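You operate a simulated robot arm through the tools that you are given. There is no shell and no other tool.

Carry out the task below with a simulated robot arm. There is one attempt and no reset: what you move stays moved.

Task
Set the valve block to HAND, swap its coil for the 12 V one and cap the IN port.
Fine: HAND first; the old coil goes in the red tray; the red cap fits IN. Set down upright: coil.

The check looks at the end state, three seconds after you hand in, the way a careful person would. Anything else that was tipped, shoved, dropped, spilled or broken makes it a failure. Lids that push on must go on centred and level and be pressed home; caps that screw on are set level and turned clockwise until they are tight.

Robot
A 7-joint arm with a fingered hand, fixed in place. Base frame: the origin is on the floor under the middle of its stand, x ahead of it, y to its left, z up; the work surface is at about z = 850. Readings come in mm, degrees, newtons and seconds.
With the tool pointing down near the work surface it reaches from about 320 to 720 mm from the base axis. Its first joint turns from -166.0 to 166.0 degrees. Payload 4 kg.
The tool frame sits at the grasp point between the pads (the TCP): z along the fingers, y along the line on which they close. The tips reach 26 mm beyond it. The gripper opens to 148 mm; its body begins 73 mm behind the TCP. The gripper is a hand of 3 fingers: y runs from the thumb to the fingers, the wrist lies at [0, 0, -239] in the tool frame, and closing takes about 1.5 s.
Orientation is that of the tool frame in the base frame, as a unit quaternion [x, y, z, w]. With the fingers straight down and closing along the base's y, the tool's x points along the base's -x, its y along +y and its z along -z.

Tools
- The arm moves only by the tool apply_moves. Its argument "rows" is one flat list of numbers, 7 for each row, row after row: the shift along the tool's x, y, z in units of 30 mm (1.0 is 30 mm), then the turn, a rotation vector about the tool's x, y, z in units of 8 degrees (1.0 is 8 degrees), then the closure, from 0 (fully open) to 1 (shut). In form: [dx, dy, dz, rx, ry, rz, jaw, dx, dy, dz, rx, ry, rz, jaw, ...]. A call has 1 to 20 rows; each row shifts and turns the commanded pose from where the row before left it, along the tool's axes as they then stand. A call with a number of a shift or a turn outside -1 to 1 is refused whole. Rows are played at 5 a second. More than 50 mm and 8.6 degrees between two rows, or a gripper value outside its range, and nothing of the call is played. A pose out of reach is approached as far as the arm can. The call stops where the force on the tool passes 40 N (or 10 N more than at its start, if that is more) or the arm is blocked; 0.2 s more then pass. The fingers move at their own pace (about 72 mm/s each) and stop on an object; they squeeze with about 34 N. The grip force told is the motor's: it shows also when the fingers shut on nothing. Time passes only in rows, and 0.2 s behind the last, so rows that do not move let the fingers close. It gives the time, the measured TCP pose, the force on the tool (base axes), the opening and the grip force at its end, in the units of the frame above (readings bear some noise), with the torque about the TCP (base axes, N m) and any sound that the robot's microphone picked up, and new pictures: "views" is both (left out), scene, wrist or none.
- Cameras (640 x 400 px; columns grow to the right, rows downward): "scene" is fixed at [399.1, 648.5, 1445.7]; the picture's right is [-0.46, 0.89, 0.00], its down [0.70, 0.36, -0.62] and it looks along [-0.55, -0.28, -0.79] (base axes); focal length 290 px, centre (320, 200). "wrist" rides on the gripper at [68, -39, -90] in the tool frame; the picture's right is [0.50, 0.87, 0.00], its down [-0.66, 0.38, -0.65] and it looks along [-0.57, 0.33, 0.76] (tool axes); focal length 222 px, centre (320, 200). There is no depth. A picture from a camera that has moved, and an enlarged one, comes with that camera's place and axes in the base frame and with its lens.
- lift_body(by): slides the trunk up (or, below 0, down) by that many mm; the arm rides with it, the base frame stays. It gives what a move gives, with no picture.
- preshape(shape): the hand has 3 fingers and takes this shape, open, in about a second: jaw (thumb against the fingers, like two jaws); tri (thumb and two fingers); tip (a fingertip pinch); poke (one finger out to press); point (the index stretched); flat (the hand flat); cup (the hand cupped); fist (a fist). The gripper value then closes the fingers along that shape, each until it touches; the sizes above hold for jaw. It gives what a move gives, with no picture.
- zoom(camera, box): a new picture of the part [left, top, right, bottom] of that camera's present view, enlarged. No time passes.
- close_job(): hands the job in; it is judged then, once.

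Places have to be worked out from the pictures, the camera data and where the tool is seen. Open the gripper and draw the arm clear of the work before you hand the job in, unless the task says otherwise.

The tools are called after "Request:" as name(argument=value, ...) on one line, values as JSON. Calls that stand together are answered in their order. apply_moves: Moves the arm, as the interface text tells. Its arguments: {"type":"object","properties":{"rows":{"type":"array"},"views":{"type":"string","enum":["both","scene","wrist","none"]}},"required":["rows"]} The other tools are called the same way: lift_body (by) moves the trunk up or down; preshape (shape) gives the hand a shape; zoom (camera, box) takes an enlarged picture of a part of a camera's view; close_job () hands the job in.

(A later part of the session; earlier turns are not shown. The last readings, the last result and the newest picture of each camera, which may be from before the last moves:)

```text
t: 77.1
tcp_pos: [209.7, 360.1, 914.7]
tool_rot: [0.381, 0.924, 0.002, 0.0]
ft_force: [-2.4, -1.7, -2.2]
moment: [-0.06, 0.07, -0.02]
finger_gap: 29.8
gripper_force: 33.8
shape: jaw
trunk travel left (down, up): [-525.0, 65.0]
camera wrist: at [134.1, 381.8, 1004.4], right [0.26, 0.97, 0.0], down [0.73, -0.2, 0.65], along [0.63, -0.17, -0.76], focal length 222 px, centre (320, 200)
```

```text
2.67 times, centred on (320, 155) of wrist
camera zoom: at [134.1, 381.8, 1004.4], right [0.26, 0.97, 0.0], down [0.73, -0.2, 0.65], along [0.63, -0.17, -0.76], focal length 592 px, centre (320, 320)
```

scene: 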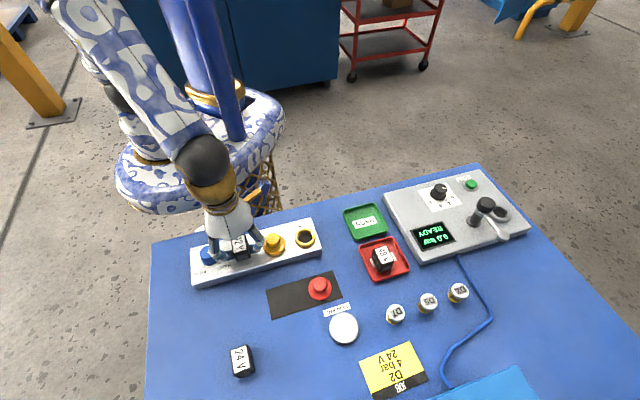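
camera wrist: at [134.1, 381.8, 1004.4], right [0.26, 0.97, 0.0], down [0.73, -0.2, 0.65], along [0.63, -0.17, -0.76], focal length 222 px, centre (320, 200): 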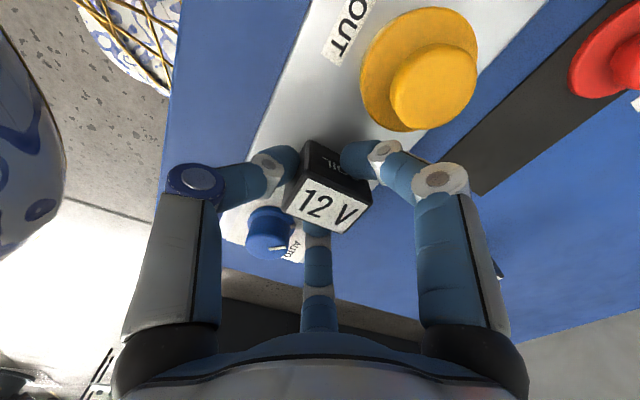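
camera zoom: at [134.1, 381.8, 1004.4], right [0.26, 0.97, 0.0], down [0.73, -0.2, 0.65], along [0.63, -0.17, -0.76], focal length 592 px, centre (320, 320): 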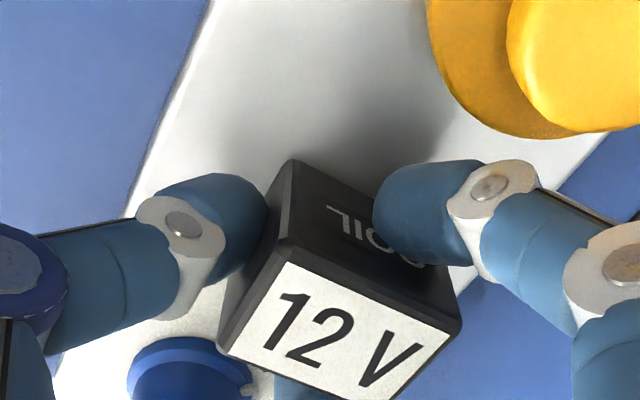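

The side force shows the coil resting against the post on that side. I shift 3.4 mm back towards the robot and 1 mm along the block, then lower the 1 mm again.

Request:
apply_moves(rows=[-0.02, -0.06, 0, 0, 0, 0, 1, -0.02, -0.055, 0, 0, 0, 0, 1, 0, 0, 0, 0, 0, 0, 1, 0, 0, 0.04, 0, 0, 0, 1, 0, 0, 0, 0, 0, 0, 1], views="both")

Request:
zoom(camera="scene", box=[188, 225, 268, 275])

```text
t: 78.3
tcp_pos: [208.9, 359.2, 913.4]
tool_rot: [0.382, 0.924, 0.002, 0.0]
ft_force: [0.6, 1.1, -0.8]
moment: [0.01, -0.01, 0.02]
finger_gap: 30.0
gripper_force: 34.0
shape: jaw
trunk travel left (down, up): [-525.0, 65.0]
camera wrist: at [133.7, 379.0, 1002.9], right [0.26, 0.97, 0.0], down [0.73, -0.2, 0.65], along [0.63, -0.17, -0.76], focal length 222 px, centre (320, 200)
```

scene: 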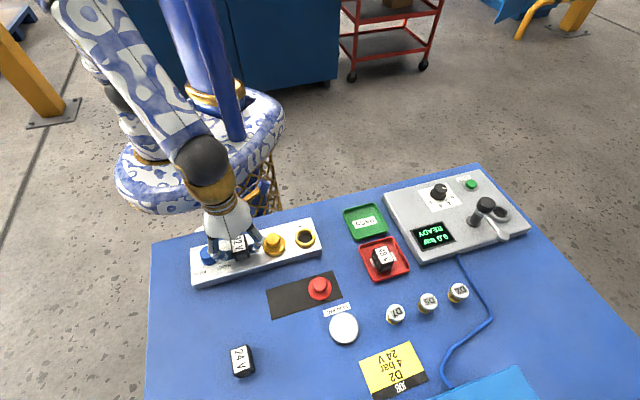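
wrist: 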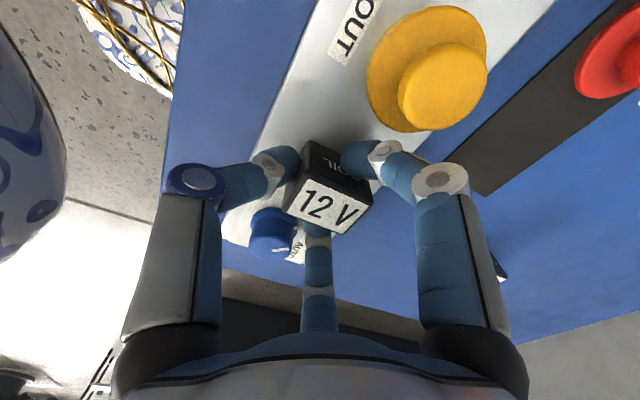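

```text
8.00 times, centred on (228, 250) of scene
camera zoom: at [399.1, 648.5, 1445.7], right [-0.46, 0.89, 0.0], down [0.7, 0.36, -0.62], along [-0.55, -0.28, -0.79], focal length 2317 px, centre (1056, -200)
```

zoom: 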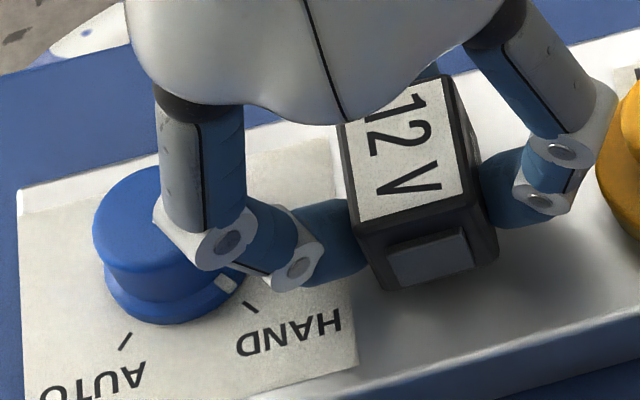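

The coil is now within a millimetre of the old coil's seat, with no side force. I release gently and rise.

Request:
apply_moves(rows=[0, 0, 0, 0, 0, 0, 0.78, 0, 0, 0, 0, 0, 0, 0.76, 0, 0, 0, 0, 0, 0, 0.74, 0, 0, 0, 0, 0, 0, 0.7, 0, 0, 0, 0, 0, 0, 0.66, 0, 0, -0.3, 0, 0, 0, 0.66, 0, 0, -0.5, 0, 0, 0, 0.66, 0, 0, -0.8, 0, 0, 0, 0.66, 0, 0, -0.9, 0, 0, 0, 0.66, 0, 0, -0.9, 0, 0, 0, 0.65, 0, 0, 0, 0, 0, 0, 0.65], views="both")

Request:
zoom(camera="scene", box=[188, 225, 268, 275])

Request:
zoom(camera="wrist", box=[240, 0, 600, 200])

```text
t: 80.7
tcp_pos: [208.6, 358.4, 1014.9]
tool_rot: [0.382, 0.924, 0.0, 0.0]
ft_force: [-0.1, 0.8, -0.2]
moment: [-0.02, 0.02, 0.0]
finger_gap: 51.4
gripper_force: 0.1
shape: jaw
trunk travel left (down, up): [-525.0, 65.0]
camera wrist: at [132.7, 378.9, 1103.7], right [0.26, 0.97, 0.0], down [0.73, -0.2, 0.65], along [0.63, -0.17, -0.76], focal length 222 px, centre (320, 200)
```

scene: 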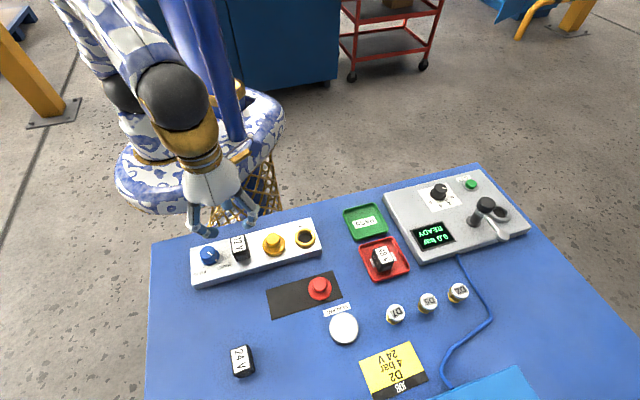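
wrist: 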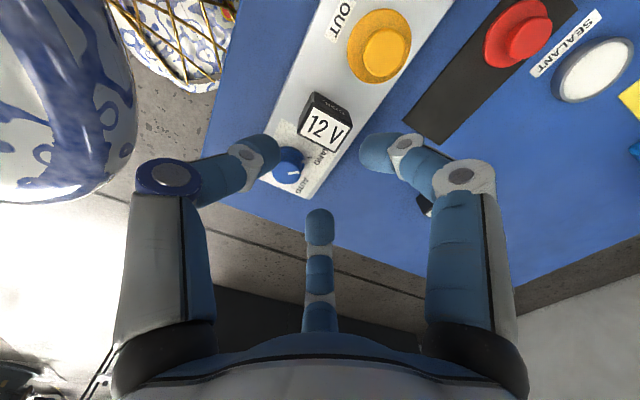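

```text
8.00 times, centred on (228, 250) of scene
camera zoom: at [399.1, 648.5, 1445.7], right [-0.46, 0.89, 0.0], down [0.7, 0.36, -0.62], along [-0.55, -0.28, -0.79], focal length 2317 px, centre (1056, -200)
```

zoom: 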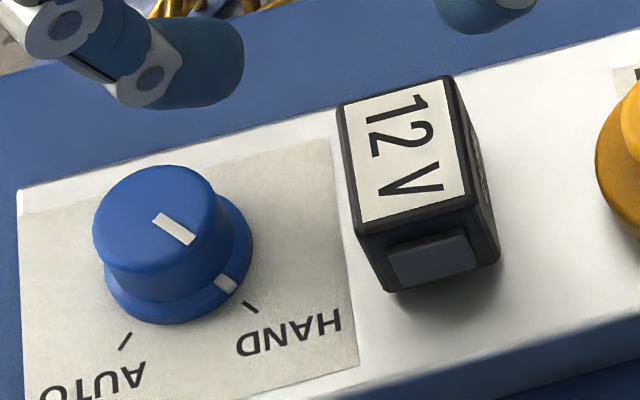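

```text
1.78 times, centred on (420, 100) of wrist
camera zoom: at [132.7, 378.9, 1103.7], right [0.26, 0.97, 0.0], down [0.73, -0.2, 0.65], along [0.63, -0.17, -0.76], focal length 395 px, centre (142, 378)
```

zoom: 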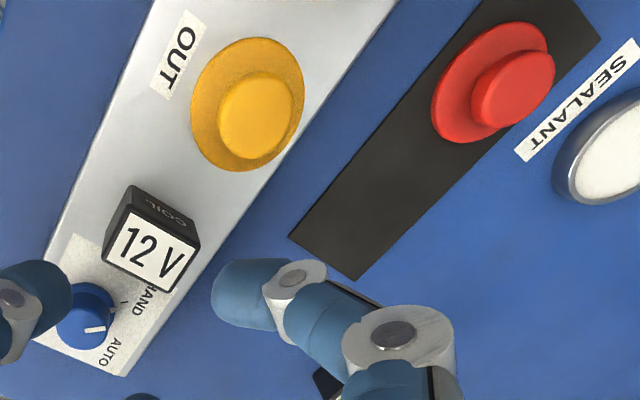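

The 12 V coil now matches the old coil's place to within a millimetre, and the knob still points to HAND. Next I go above the red cap near (198, 544.5), turning to -20° so there is room for clockwise twisting later.

Request:
apply_moves(rows=[0.772, 0.69, 0, 0, 0, 0, 0.65, 0.772, 0.69, 0, 0, 0, 0, 0.65, 0.772, 0.69, 0, 0, 0, 0, 0.65, 0.772, 0.69, 0, 0, 0, 0, 0.65, 0.772, 0.69, 0, 0, 0, 0, 0.65, 0.772, 0.69, 0, 0, 0, 0, 0.65, 0, 0, 0.1, 0, 0, -0.9028, 0.65, 0, 0, 0.2, 0, 0, -0.9028, 0.65, 0, 0, 0.2, 0, 0, -0.9028, 0.65, 0, 0, 0.2, 0, 0, -0.9028, 0.65, 0, 0, 0.2, 0, 0, -0.9028, 0.65, 0, 0, 0.2, 0, 0, -0.9028, 0.65, 0, 0, 0.2, 0, 0, -0.9028, 0.65, 0, 0, 0.2, 0, 0, -0.9028, 0.65, 0, 0, 0, 0, 0, -0.9028, 0.65, 0, 0, 0, 0, 0, 0, 0.65], views="both")

Request:
zoom(camera="wrist", box=[240, 60, 400, 180])

Request:
zoom(camera="scene", box=[260, 220, 380, 320])

```text
t: 84.1
tcp_pos: [198.1, 545.4, 972.5]
tool_rot: [-0.174, 0.985, 0.0, 0.001]
ft_force: [0.0, -0.4, -0.7]
moment: [0.0, 0.0, -0.02]
finger_gap: 51.4
gripper_force: 0.1
shape: jaw
trunk travel left (down, up): [-525.0, 65.0]
camera wrist: at [147.7, 485.5, 1060.7], right [-0.77, 0.64, 0.0], down [0.48, 0.58, 0.66], along [0.42, 0.5, -0.76], focal length 222 px, centre (320, 200)
```

scene: 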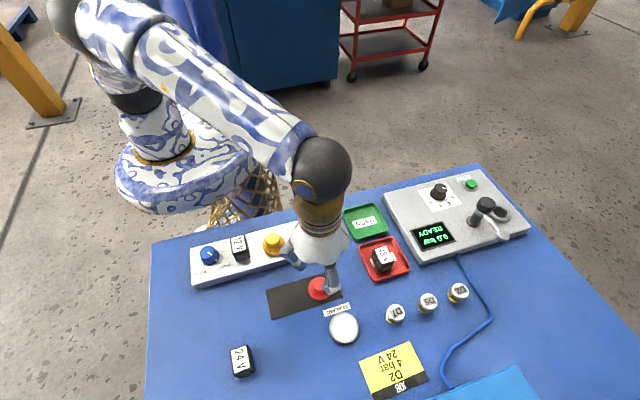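
wrist: 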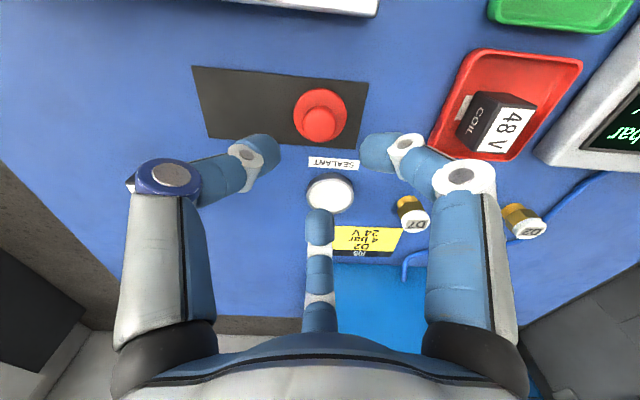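

```text
3.33 times, centred on (320, 120) of wrist
camera zoom: at [147.7, 485.5, 1060.7], right [-0.77, 0.64, 0.0], down [0.48, 0.58, 0.66], along [0.42, 0.5, -0.76], focal length 740 px, centre (320, 467)
```

zoom: 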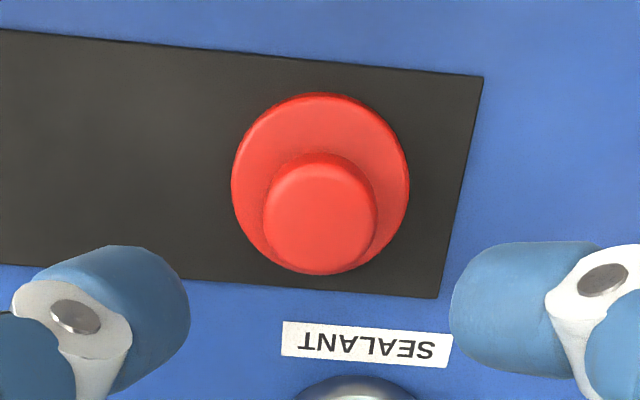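

```text
4.00 times, centred on (320, 270) of scene
camera zoom: at [399.1, 648.5, 1445.7], right [-0.46, 0.89, 0.0], down [0.7, 0.36, -0.62], along [-0.55, -0.28, -0.79], focal length 1158 px, centre (320, -80)
```

zoom: 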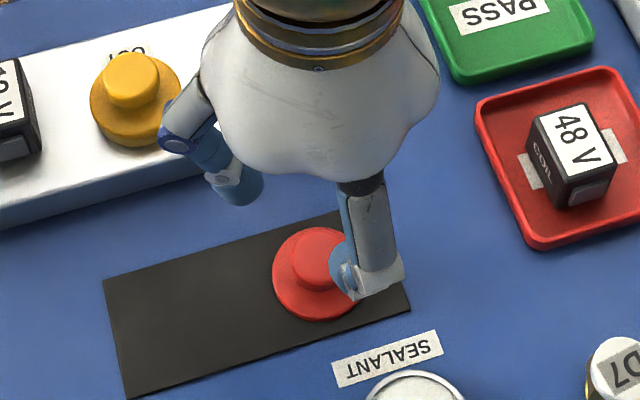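

The cap's centre averages (195.5, 543), with the stud top near z 884 and the flange top near z 860. I shift by 3.7 mm, lower to just over the stud, and look.

Request:
apply_moves(rows=[0.115, -0.043, 0, 0, 0, 0, 0.65, 0, 0, 0.6, 0, 0, 0, 0.65, 0, 0, 0.6, 0, 0, 0, 0.65, 0, 0, 0.6, 0, 0, 0, 0.65, 0, 0, 0, 0, 0, 0, 0.65], views="both")

Request:
zoom(camera="wrist", box=[220, 80, 420, 230])

Request:
zoom(camera="scene", box=[260, 230, 380, 330])

```text
t: 85.3
tcp_pos: [195.5, 540.9, 919.7]
tool_rot: [-0.174, 0.985, 0.001, 0.0]
ft_force: [0.0, 0.7, 0.9]
moment: [0.03, 0.01, 0.03]
finger_gap: 51.6
gripper_force: 0.0
shape: jaw
trunk travel left (down, up): [-525.0, 65.0]
camera wrist: at [144.3, 481.7, 1007.7], right [-0.77, 0.64, 0.0], down [0.48, 0.58, 0.66], along [0.42, 0.5, -0.75], focal length 222 px, centre (320, 200)
```

scene: 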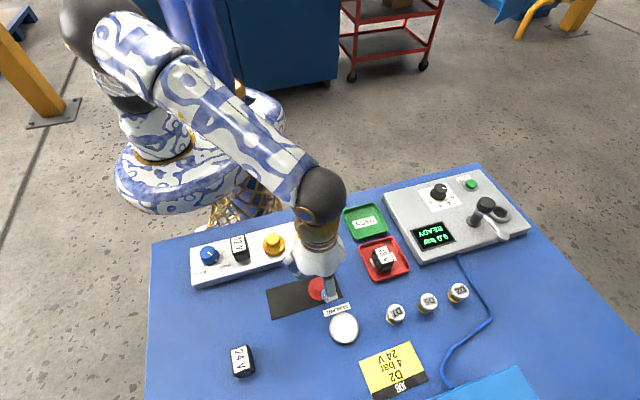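
wrist: 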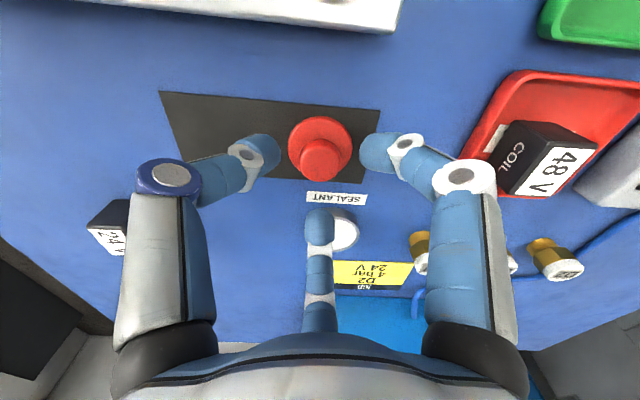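

```text
2.67 times, centred on (320, 155) of wrist
camera zoom: at [144.3, 481.7, 1007.7], right [-0.77, 0.64, 0.0], down [0.48, 0.58, 0.66], along [0.42, 0.5, -0.75], focal length 592 px, centre (320, 320)
```

zoom: 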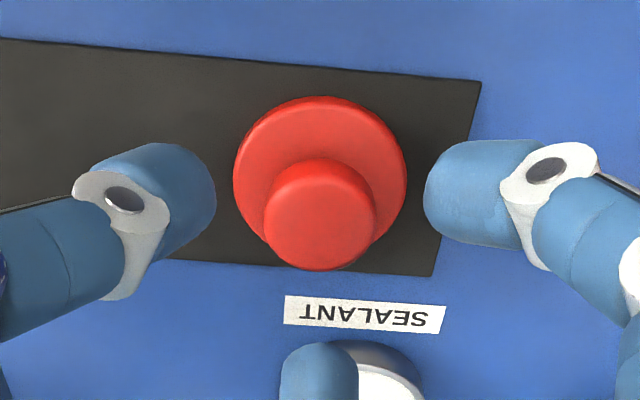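

```text
4.00 times, centred on (320, 280) of scene
camera zoom: at [399.1, 648.5, 1445.7], right [-0.46, 0.89, 0.0], down [0.7, 0.36, -0.62], along [-0.55, -0.28, -0.79], focal length 1158 px, centre (320, -120)
```

zoom: 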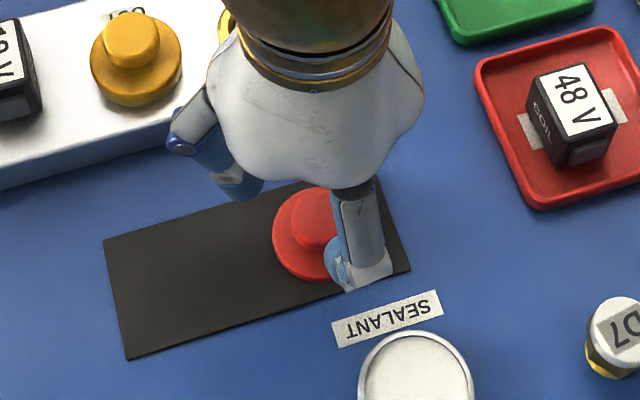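

The stud lies midway between the fingers. I lower so that the tips end about 5 mm above the flange and close on the stud.

Request:
apply_moves(rows=[0, 0, 0.45, 0, 0, 0, 0.65, 0, 0, 0.41, 0, 0, 0, 0.65, 0, 0, 0, 0, 0, 0, 0.7, 0, 0, 0, 0, 0, 0, 0.78, 0, 0, 0, 0, 0, 0, 0.85, 0, 0, 0, 0, 0, 0, 1, 0, 0, 0, 0, 0, 0, 1, 0, 0, 0, 0, 0, 0, 1], views="both")

Request:
zoom(camera="wrist", box=[220, 80, 420, 230])

Request:
zoom(camera="scene", box=[260, 240, 380, 340])

```text
t: 87.1
tcp_pos: [195.0, 541.3, 892.6]
tool_rot: [-0.175, 0.985, 0.001, 0.001]
ft_force: [0.2, 0.3, -1.0]
moment: [0.0, 0.02, -0.01]
finger_gap: 23.4
gripper_force: 33.8
shape: jaw
trunk travel left (down, up): [-525.0, 65.0]
camera wrist: at [144.2, 483.0, 981.2], right [-0.77, 0.64, 0.0], down [0.48, 0.58, 0.66], along [0.42, 0.5, -0.75], focal length 222 px, centre (320, 200)
```

scene: 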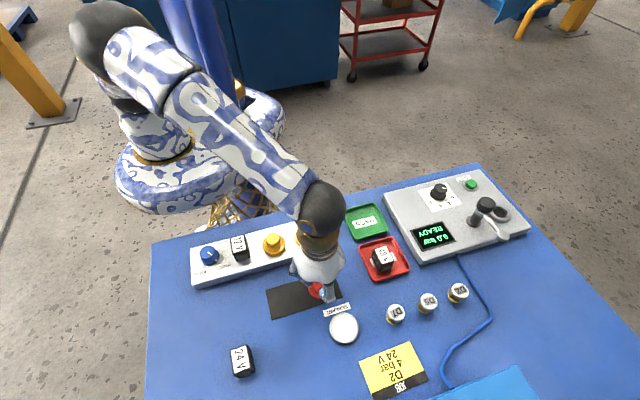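
wrist: 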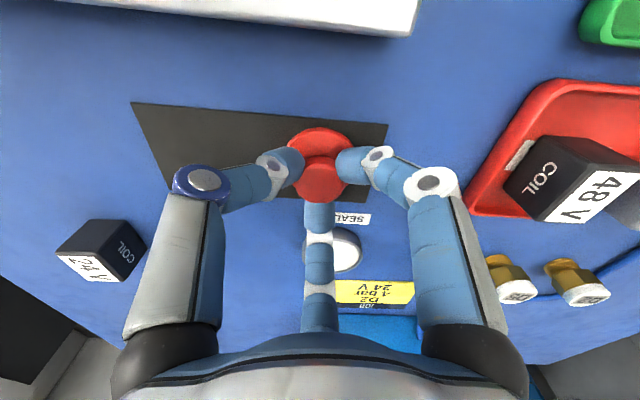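

```text
2.67 times, centred on (320, 155) of wrist
camera zoom: at [144.2, 483.0, 981.2], right [-0.77, 0.64, 0.0], down [0.48, 0.58, 0.66], along [0.42, 0.5, -0.75], focal length 592 px, centre (320, 320)
```

zoom: 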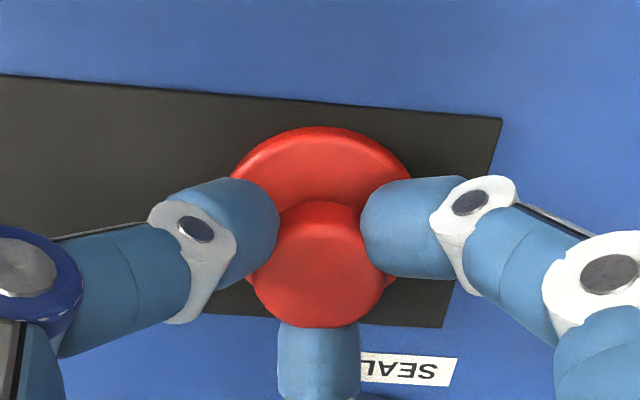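

```text
4.00 times, centred on (320, 290) of scene
camera zoom: at [399.1, 648.5, 1445.7], right [-0.46, 0.89, 0.0], down [0.7, 0.36, -0.62], along [-0.55, -0.28, -0.79], focal length 1158 px, centre (320, -160)
```

zoom: 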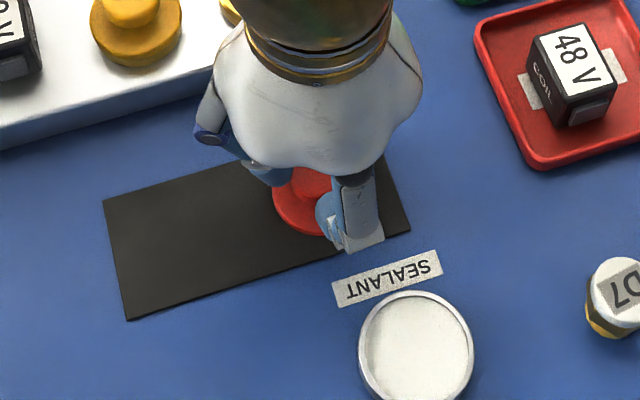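

The stud is held with a gap of 23 mm, against 26 mm on the 30 mm knob. I lift it and check that it hangs level.

Request:
apply_moves(rows=[0, 0, -0.2, 0, 0, 0, 1, 0, 0, -0.4, 0, 0, 0, 1, 0, 0, -0.8, 0, 0, 0, 1, 0, 0, -0.9, 0, 0, 0, 1, 0, 0, -0.9, 0, 0, 0, 1, 0, 0, 0, 0, 0, 0, 1], views="both")

Request:
zoom(camera="wrist", box=[220, 80, 420, 230])

Request:
zoom(camera="scene", box=[260, 190, 380, 290])

```text
t: 88.5
tcp_pos: [195.8, 541.7, 988.7]
tool_rot: [-0.174, 0.985, 0.001, 0.001]
ft_force: [-0.4, 0.1, 0.0]
moment: [0.0, 0.0, -0.01]
finger_gap: 23.3
gripper_force: 33.7
shape: jaw
trunk travel left (down, up): [-525.0, 65.0]
camera wrist: at [145.0, 482.1, 1077.5], right [-0.77, 0.64, 0.0], down [0.48, 0.58, 0.66], along [0.42, 0.5, -0.75], focal length 222 px, centre (320, 200)
```

scene: 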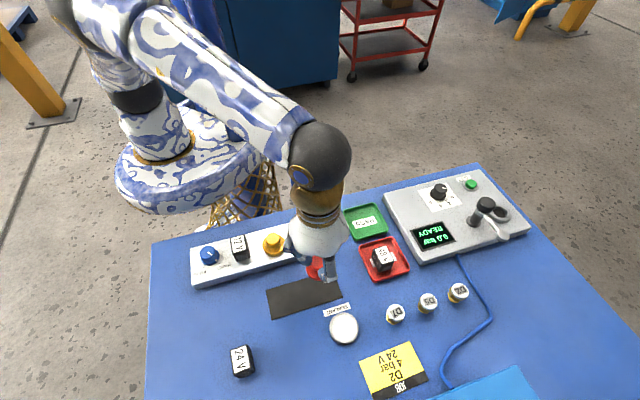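
wrist: 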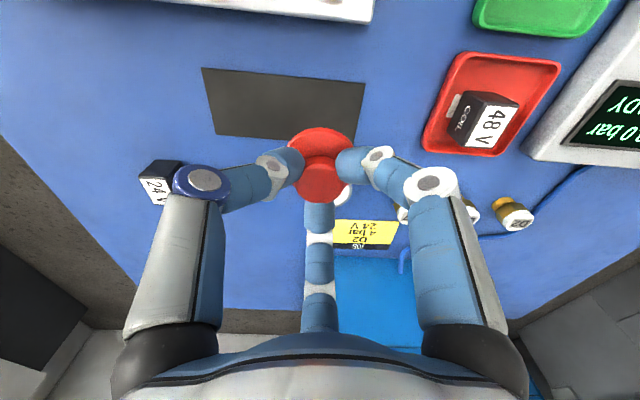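

```text
2.67 times, centred on (320, 155) of wrist
camera zoom: at [145.0, 482.1, 1077.5], right [-0.77, 0.64, 0.0], down [0.48, 0.58, 0.66], along [0.42, 0.5, -0.75], focal length 592 px, centre (320, 320)
```

zoom: 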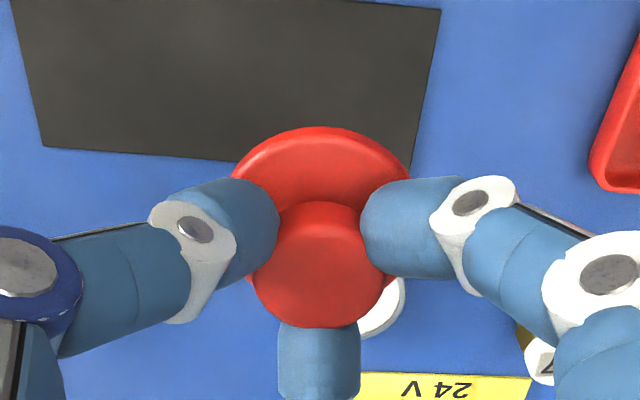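

```text
4.00 times, centred on (320, 240) of scene
camera zoom: at [399.1, 648.5, 1445.7], right [-0.46, 0.89, 0.0], down [0.7, 0.36, -0.62], along [-0.55, -0.28, -0.79], focal length 1158 px, centre (320, 40)
```

zoom: 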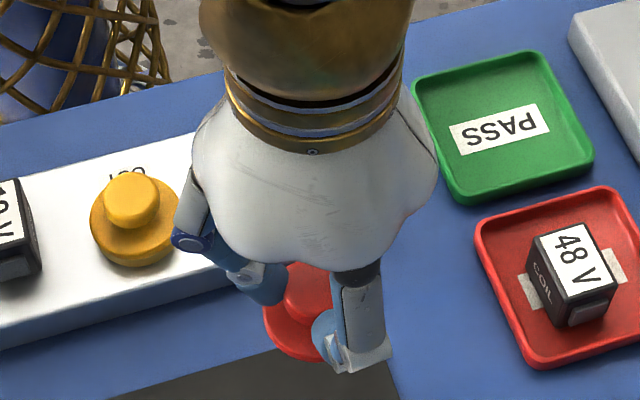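

The cap hangs level and centred in the fingers. I carry it over the IN port, which averages (118, 466.5), staying high above the OUT cap.

Request:
apply_moves(rows=[0.658, -0.296, 0, 0, 0, 0, 1, 0.658, -0.296, 0, 0, 0, 0, 1, 0.658, -0.296, 0, 0, 0, 0, 1, 0.658, -0.296, 0, 0, 0, 0, 1, 0.658, -0.296, 0, 0, 0, 0, 1, 0, 0, 0, 0, 0, 0, 1, 0, 0, 0, 0, 0, 0, 1], views="both")

Request:
zoom(camera="wrist", box=[220, 60, 420, 210])

Request:
zoom(camera="scene", box=[240, 170, 360, 260])

```text
t: 90.1
tcp_pos: [119.4, 466.6, 987.7]
tool_rot: [-0.174, 0.985, 0.001, 0.001]
ft_force: [0.3, 1.3, -0.7]
moment: [0.01, -0.01, 0.02]
finger_gap: 23.7
gripper_force: 33.5
shape: jaw
trunk travel left (down, up): [-525.0, 65.0]
camera wrist: at [69.0, 407.6, 1076.5], right [-0.77, 0.64, 0.0], down [0.48, 0.58, 0.66], along [0.42, 0.5, -0.75], focal length 222 px, centre (320, 200)
```

scene: 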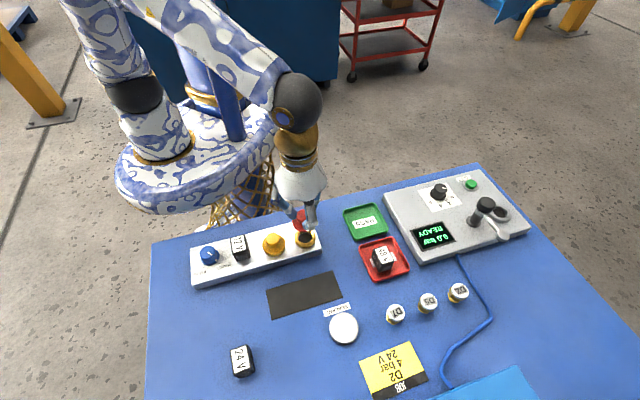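
wrist: 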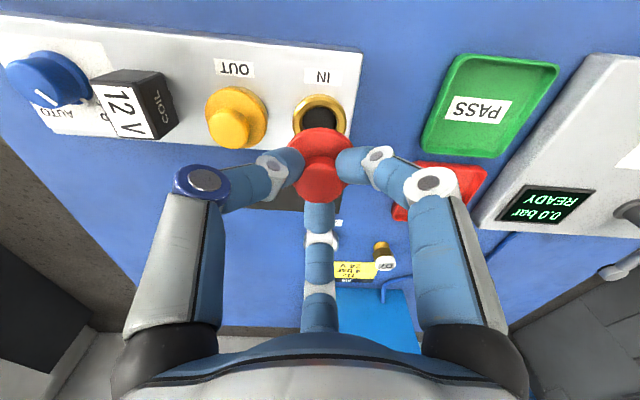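

```text
2.67 times, centred on (320, 135) of wrist
camera zoom: at [69.0, 407.6, 1076.5], right [-0.77, 0.64, 0.0], down [0.48, 0.58, 0.66], along [0.42, 0.5, -0.75], focal length 592 px, centre (320, 373)
```

zoom: 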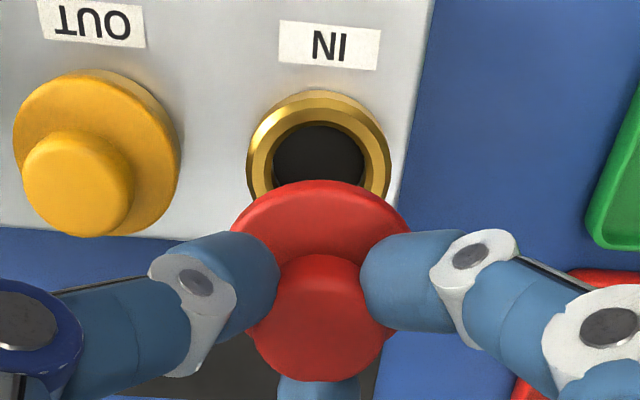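

```text
4.44 times, centred on (300, 215) of scene
camera zoom: at [399.1, 648.5, 1445.7], right [-0.46, 0.89, 0.0], down [0.7, 0.36, -0.62], along [-0.55, -0.28, -0.79], focal length 1287 px, centre (409, 133)
```

zoom: 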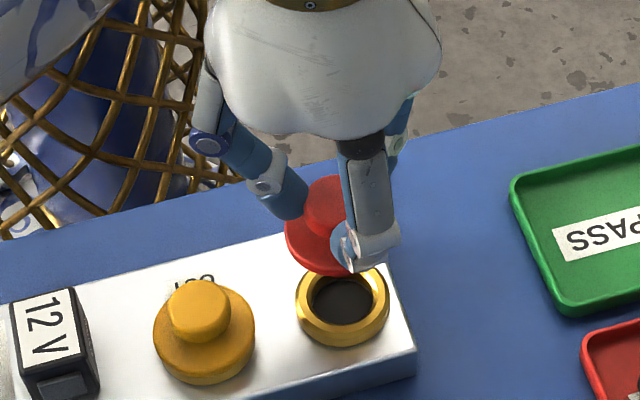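

The two cameras put the ring's centre at (119.4, 467.6), and the tool is at (119.6, 467.5). I lower until the cap is about 10 mm above the ring and re-check the alignment.

Request:
apply_moves(rows=[0, 0, 0.6, 0, 0, 0, 1, 0, 0, 0.6, 0, 0, 0, 1, 0, 0, 0.47, 0, 0, 0, 1, 0, 0, 0, 0, 0, 0, 1, 0, 0, 0, 0, 0, 0, 1], views="both")

Request:
zoom(camera="wrist", box=[220, 60, 420, 210])

Request:
zoom(camera="scene", box=[250, 190, 350, 270])

```text
t: 91.3
tcp_pos: [117.0, 468.4, 938.2]
tool_rot: [-0.173, 0.985, 0.001, 0.0]
ft_force: [-0.3, -0.2, 0.8]
moment: [0.01, 0.02, -0.01]
finger_gap: 23.4
gripper_force: 34.1
shape: jaw
trunk travel left (down, up): [-525.0, 65.0]
camera wrist: at [67.1, 409.0, 1027.0], right [-0.77, 0.64, 0.0], down [0.48, 0.58, 0.66], along [0.42, 0.5, -0.75], focal length 222 px, centre (320, 200)
```

scene: 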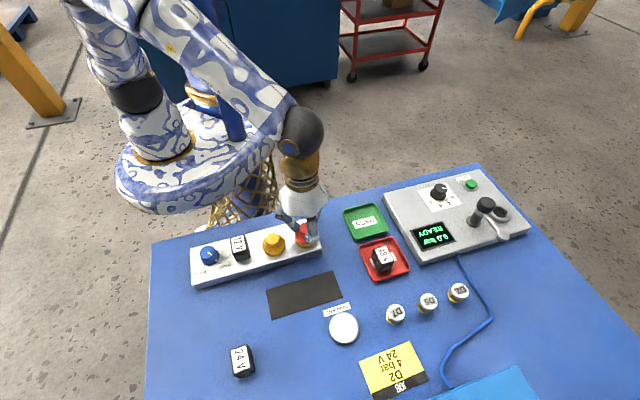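
wrist: 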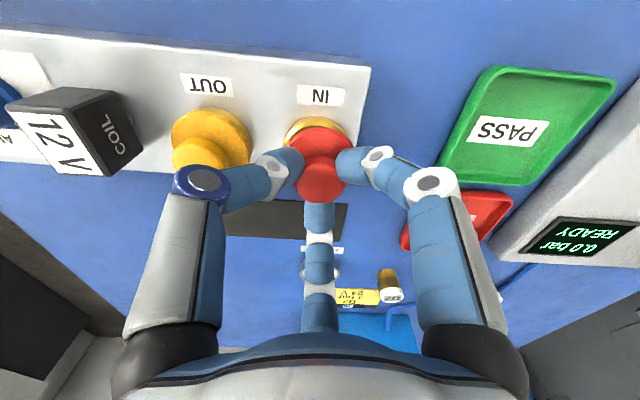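

```text
2.67 times, centred on (320, 135) of wrist
camera zoom: at [67.1, 409.0, 1027.0], right [-0.77, 0.64, 0.0], down [0.48, 0.58, 0.66], along [0.42, 0.5, -0.75], focal length 592 px, centre (320, 373)
```

zoom: 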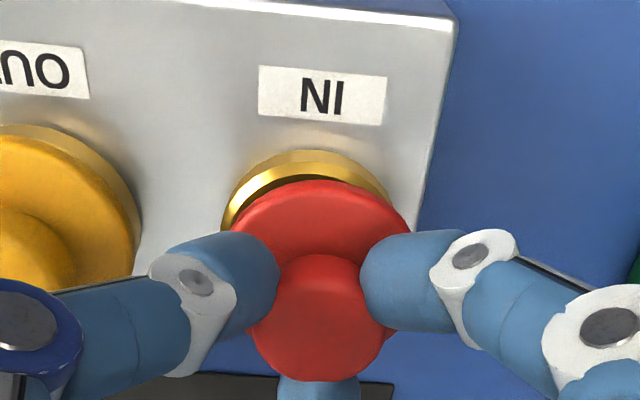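

```text
5.00 times, centred on (300, 230) of scene
camera zoom: at [399.1, 648.5, 1445.7], right [-0.46, 0.89, 0.0], down [0.7, 0.36, -0.62], along [-0.55, -0.28, -0.79], focal length 1448 px, centre (420, 50)
```

zoom: 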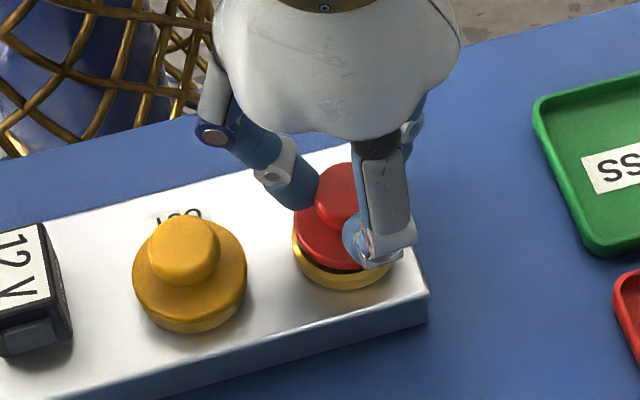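

The tool drifted about 2.4 mm on the way down, and the ring shows to the left of the cap. I correct it and check again before contact.

Request:
apply_moves(rows=[-0.044, -0.066, 0, 0, 0, 0, 1, 0, 0, 0.1, 0, 0, 0, 1, 0, 0, 0, 0, 0, 0, 1, 0, 0, 0, 0, 0, 0, 1], views="both")

Request:
zoom(camera="wrist", box=[220, 60, 420, 210])

Request:
zoom(camera="scene", box=[270, 200, 340, 260])

```text
t: 92.3
tcp_pos: [119.9, 466.1, 934.7]
tool_rot: [-0.174, 0.985, 0.001, 0.0]
ft_force: [-0.7, 0.4, -0.8]
moment: [0.04, -0.03, 0.01]
finger_gap: 23.4
gripper_force: 34.5
shape: jaw
trunk travel left (down, up): [-525.0, 65.0]
camera wrist: at [68.0, 406.7, 1023.9], right [-0.77, 0.64, 0.0], down [0.48, 0.58, 0.66], along [0.42, 0.5, -0.75], focal length 222 px, centre (320, 200)
```

scene: 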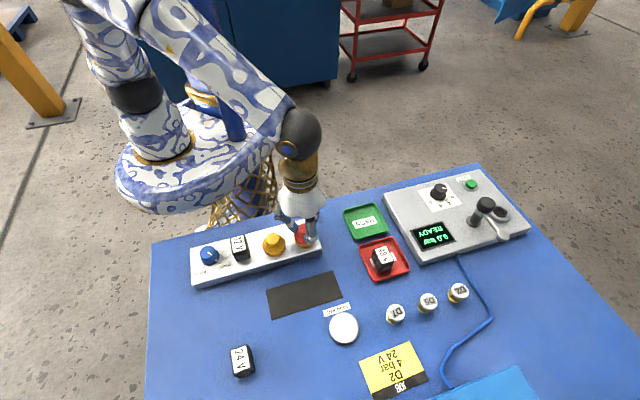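
wrist: 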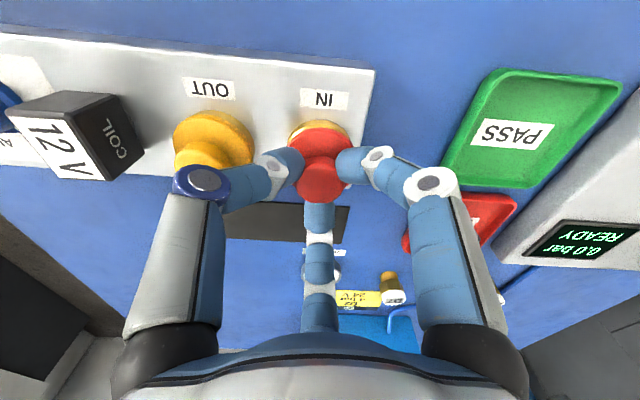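

```text
2.67 times, centred on (320, 135) of wrist
camera zoom: at [68.0, 406.7, 1023.9], right [-0.77, 0.64, 0.0], down [0.48, 0.58, 0.66], along [0.42, 0.5, -0.75], focal length 592 px, centre (320, 373)
```

zoom: 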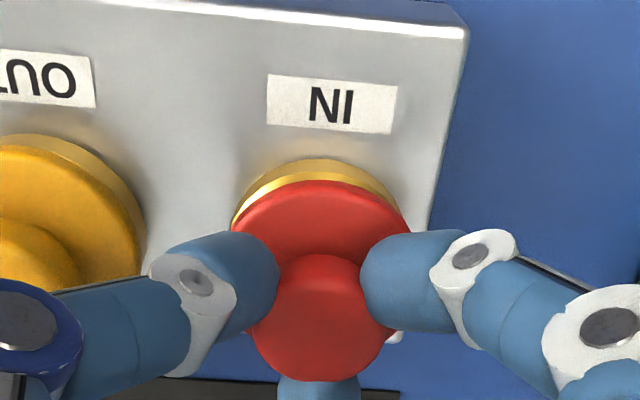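

```text
6.67 times, centred on (305, 230) of scene
camera zoom: at [399.1, 648.5, 1445.7], right [-0.46, 0.89, 0.0], down [0.7, 0.36, -0.62], along [-0.55, -0.28, -0.79], focal length 1931 px, centre (420, 0)
```

zoom: 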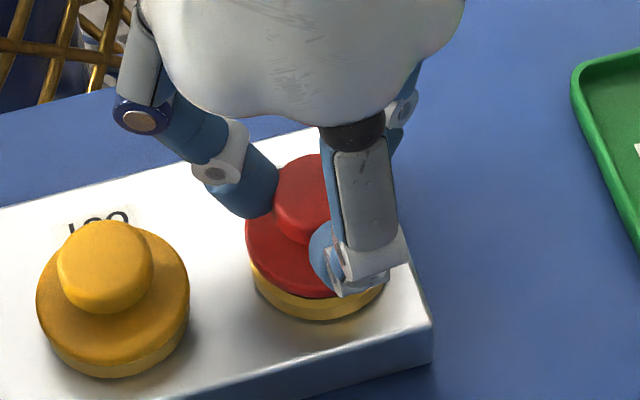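

I enlarge both views further to measure the ring's arc against the cap's arc.

Request:
zoom(camera="wrist", box=[270, 100, 370, 180])

Request:
zoom(camera="scene", box=[285, 215, 335, 255])

```text
5.00 times, centred on (320, 140) of wrist
camera zoom: at [68.0, 406.7, 1023.9], right [-0.77, 0.64, 0.0], down [0.48, 0.58, 0.66], along [0.42, 0.5, -0.75], focal length 1111 px, centre (320, 500)
```

zoom: 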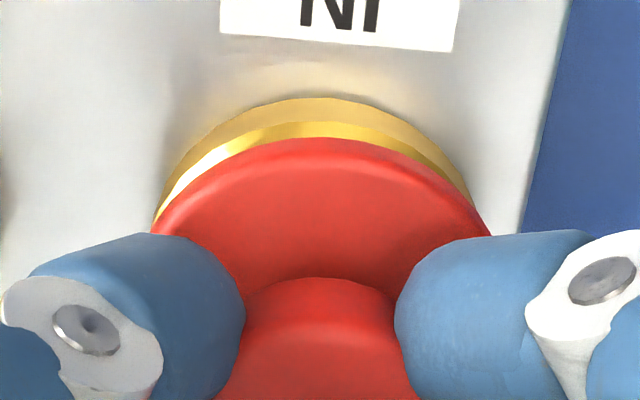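

```text
10.00 times, centred on (310, 235) of scene
camera zoom: at [399.1, 648.5, 1445.7], right [-0.46, 0.89, 0.0], down [0.7, 0.36, -0.62], along [-0.55, -0.28, -0.79], focal length 2896 px, centre (420, -150)
```

zoom: 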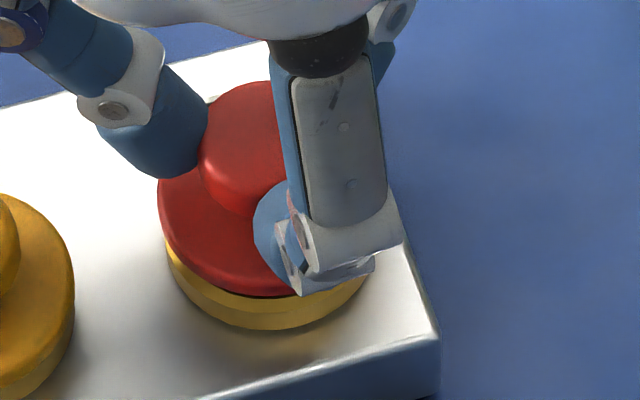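

Averaging both views, the cap needs to move about (+1.1, +0.7) mm. I apply this and lower in small steps, watching for contact with the ring.

Request:
apply_moves(rows=[-0.042, 0.009, 0, 0, 0, 0, 1, 0, 0, 0.07, 0, 0, 0, 1, 0, 0, 0, 0, 0, 0, 1], views="wrist")

Request:
zoom(camera="wrist", box=[270, 100, 370, 180])

Request:
apply_moves(rows=[0, 0, 0.07, 0, 0, 0, 1, 0, 0, 0, 0, 0, 0, 1], views="none")

Request:
apply_moves(rows=[0, 0, 0.05, 0, 0, 0, 1, 0, 0, 0, 0, 0, 0, 1], views="wrist")

```text
t: 93.1
tcp_pos: [119.6, 467.0, 933.5]
tool_rot: [-0.175, 0.985, 0.0, 0.001]
ft_force: [0.3, -0.3, -0.4]
moment: [0.01, -0.01, 0.03]
finger_gap: 23.6
gripper_force: 34.4
shape: jaw
trunk travel left (down, up): [-525.0, 65.0]
camera wrist: at [69.3, 407.5, 1021.4], right [-0.77, 0.64, 0.0], down [0.48, 0.58, 0.66], along [0.42, 0.5, -0.75], focal length 222 px, centre (320, 200)
```

wrist: 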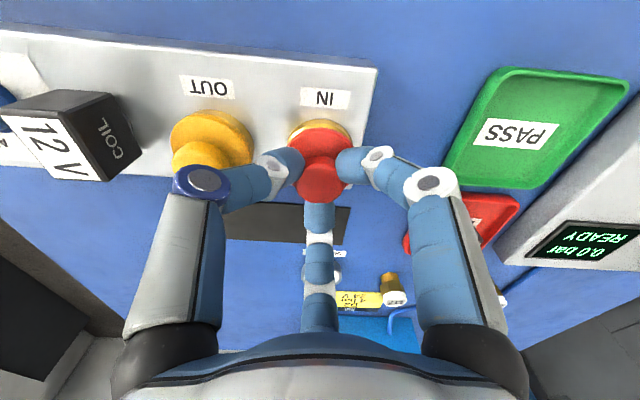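

```text
5.00 times, centred on (320, 140) of wrist
camera zoom: at [69.3, 407.5, 1021.4], right [-0.77, 0.64, 0.0], down [0.48, 0.58, 0.66], along [0.42, 0.5, -0.75], focal length 1111 px, centre (320, 500)
```

zoom: 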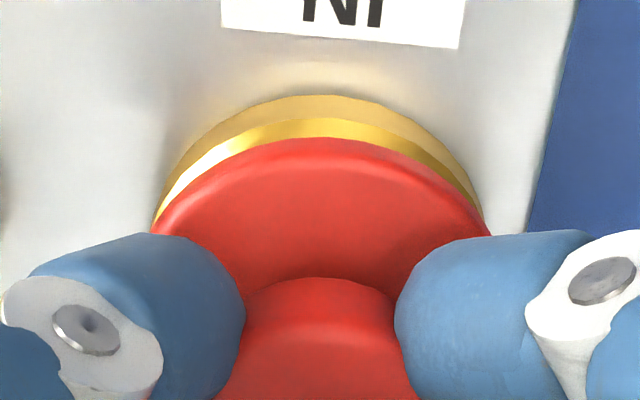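

```text
t: 93.7
tcp_pos: [119.4, 465.3, 929.1]
tool_rot: [-0.174, 0.985, 0.001, 0.0]
ft_force: [-0.1, -0.2, -0.2]
moment: [0.02, 0.0, 0.03]
finger_gap: 23.2
gripper_force: 33.9
shape: jaw
trunk travel left (down, up): [-525.0, 65.0]
```

```text
t: 94.3
tcp_pos: [119.8, 465.2, 928.4]
tool_rot: [-0.175, 0.985, 0.001, 0.0]
ft_force: [0.1, 0.0, 0.1]
moment: [0.02, -0.01, -0.01]
finger_gap: 23.4
gripper_force: 34.0
shape: jaw
trunk travel left (down, up): [-525.0, 65.0]
camera wrist: at [70.1, 406.9, 1018.0], right [-0.77, 0.64, 0.0], down [0.48, 0.58, 0.66], along [0.42, 0.5, -0.75], focal length 222 px, centre (320, 200)
```

wrist: 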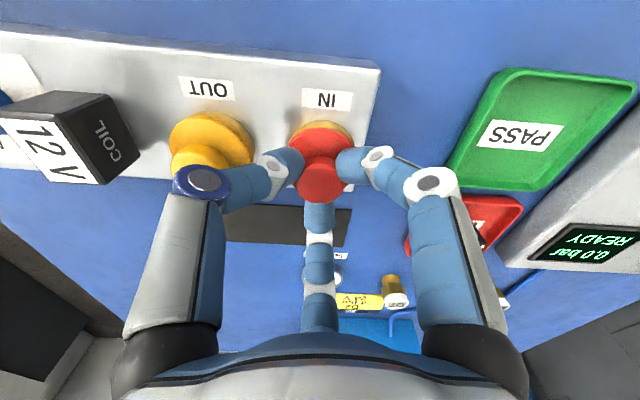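

Request:
zoom(camera="wrist", box=[270, 100, 370, 180])

Request:
zoom(camera="scene", box=[285, 215, 335, 255])

```text
5.00 times, centred on (320, 140) of wrist
camera zoom: at [70.1, 406.9, 1018.0], right [-0.77, 0.64, 0.0], down [0.48, 0.58, 0.66], along [0.42, 0.5, -0.75], focal length 1111 px, centre (320, 500)
```

zoom: 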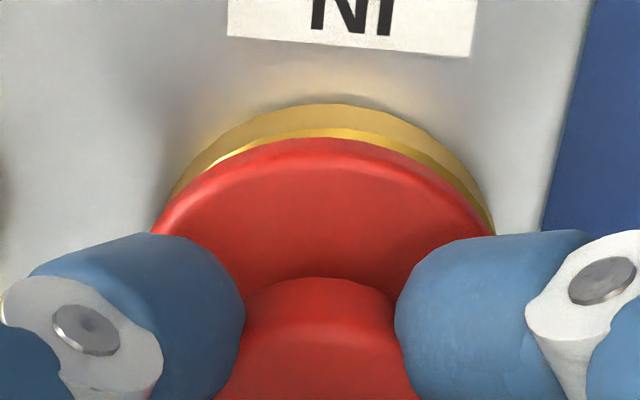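

```text
10.00 times, centred on (310, 235) of scene
camera zoom: at [399.1, 648.5, 1445.7], right [-0.46, 0.89, 0.0], down [0.7, 0.36, -0.62], along [-0.55, -0.28, -0.79], focal length 2896 px, centre (420, -150)
```

zoom: 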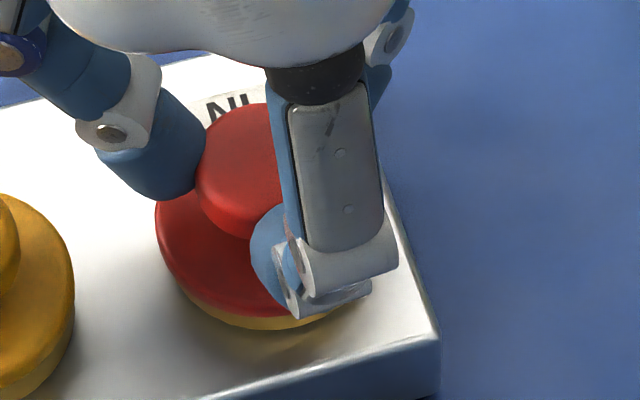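

The cap is now about 1 mm over on the other side. I correct by (-1.0, +0.4) mm and lower slowly to contact.

Request:
apply_moves(rows=[0.027, 0.024, 0, 0, 0, 0, 1, 0, 0, 0, 0, 0, 0, 1, 0, 0, 0, 0, 0, 0, 1], views="wrist")

Request:
zoom(camera="wrist", box=[270, 100, 370, 180])

Request:
zoom(camera="scene", box=[285, 215, 335, 255])

```text
t: 95.1
tcp_pos: [119.5, 467.3, 927.7]
tool_rot: [-0.174, 0.985, 0.002, 0.001]
ft_force: [0.1, -0.1, -0.1]
moment: [-0.02, -0.05, 0.03]
finger_gap: 23.4
gripper_force: 34.1
shape: jaw
trunk travel left (down, up): [-525.0, 65.0]
camera wrist: at [68.7, 407.7, 1017.9], right [-0.77, 0.64, 0.0], down [0.48, 0.58, 0.66], along [0.42, 0.5, -0.75], focal length 222 px, centre (320, 200)
```

wrist: 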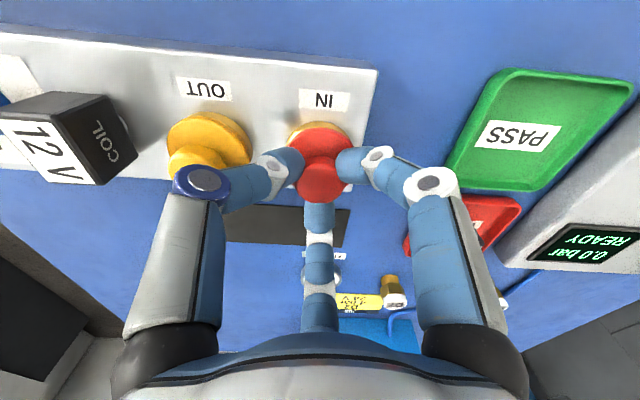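

```text
5.00 times, centred on (320, 140) of wrist
camera zoom: at [68.7, 407.7, 1017.9], right [-0.77, 0.64, 0.0], down [0.48, 0.58, 0.66], along [0.42, 0.5, -0.75], focal length 1111 px, centre (320, 500)
```

zoom: 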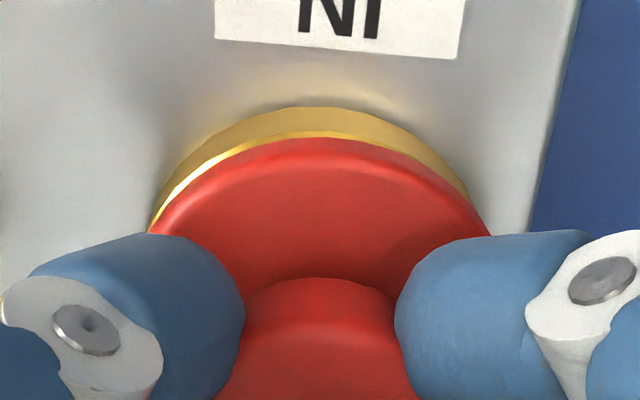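

```text
10.00 times, centred on (310, 235) of scene
camera zoom: at [399.1, 648.5, 1445.7], right [-0.46, 0.89, 0.0], down [0.7, 0.36, -0.62], along [-0.55, -0.28, -0.79], focal length 2896 px, centre (420, -150)
```

zoom: 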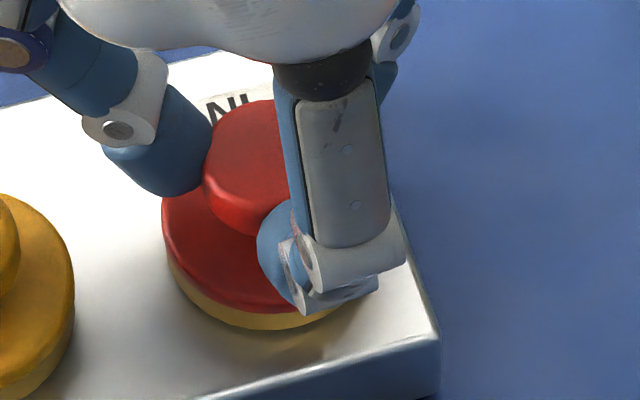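

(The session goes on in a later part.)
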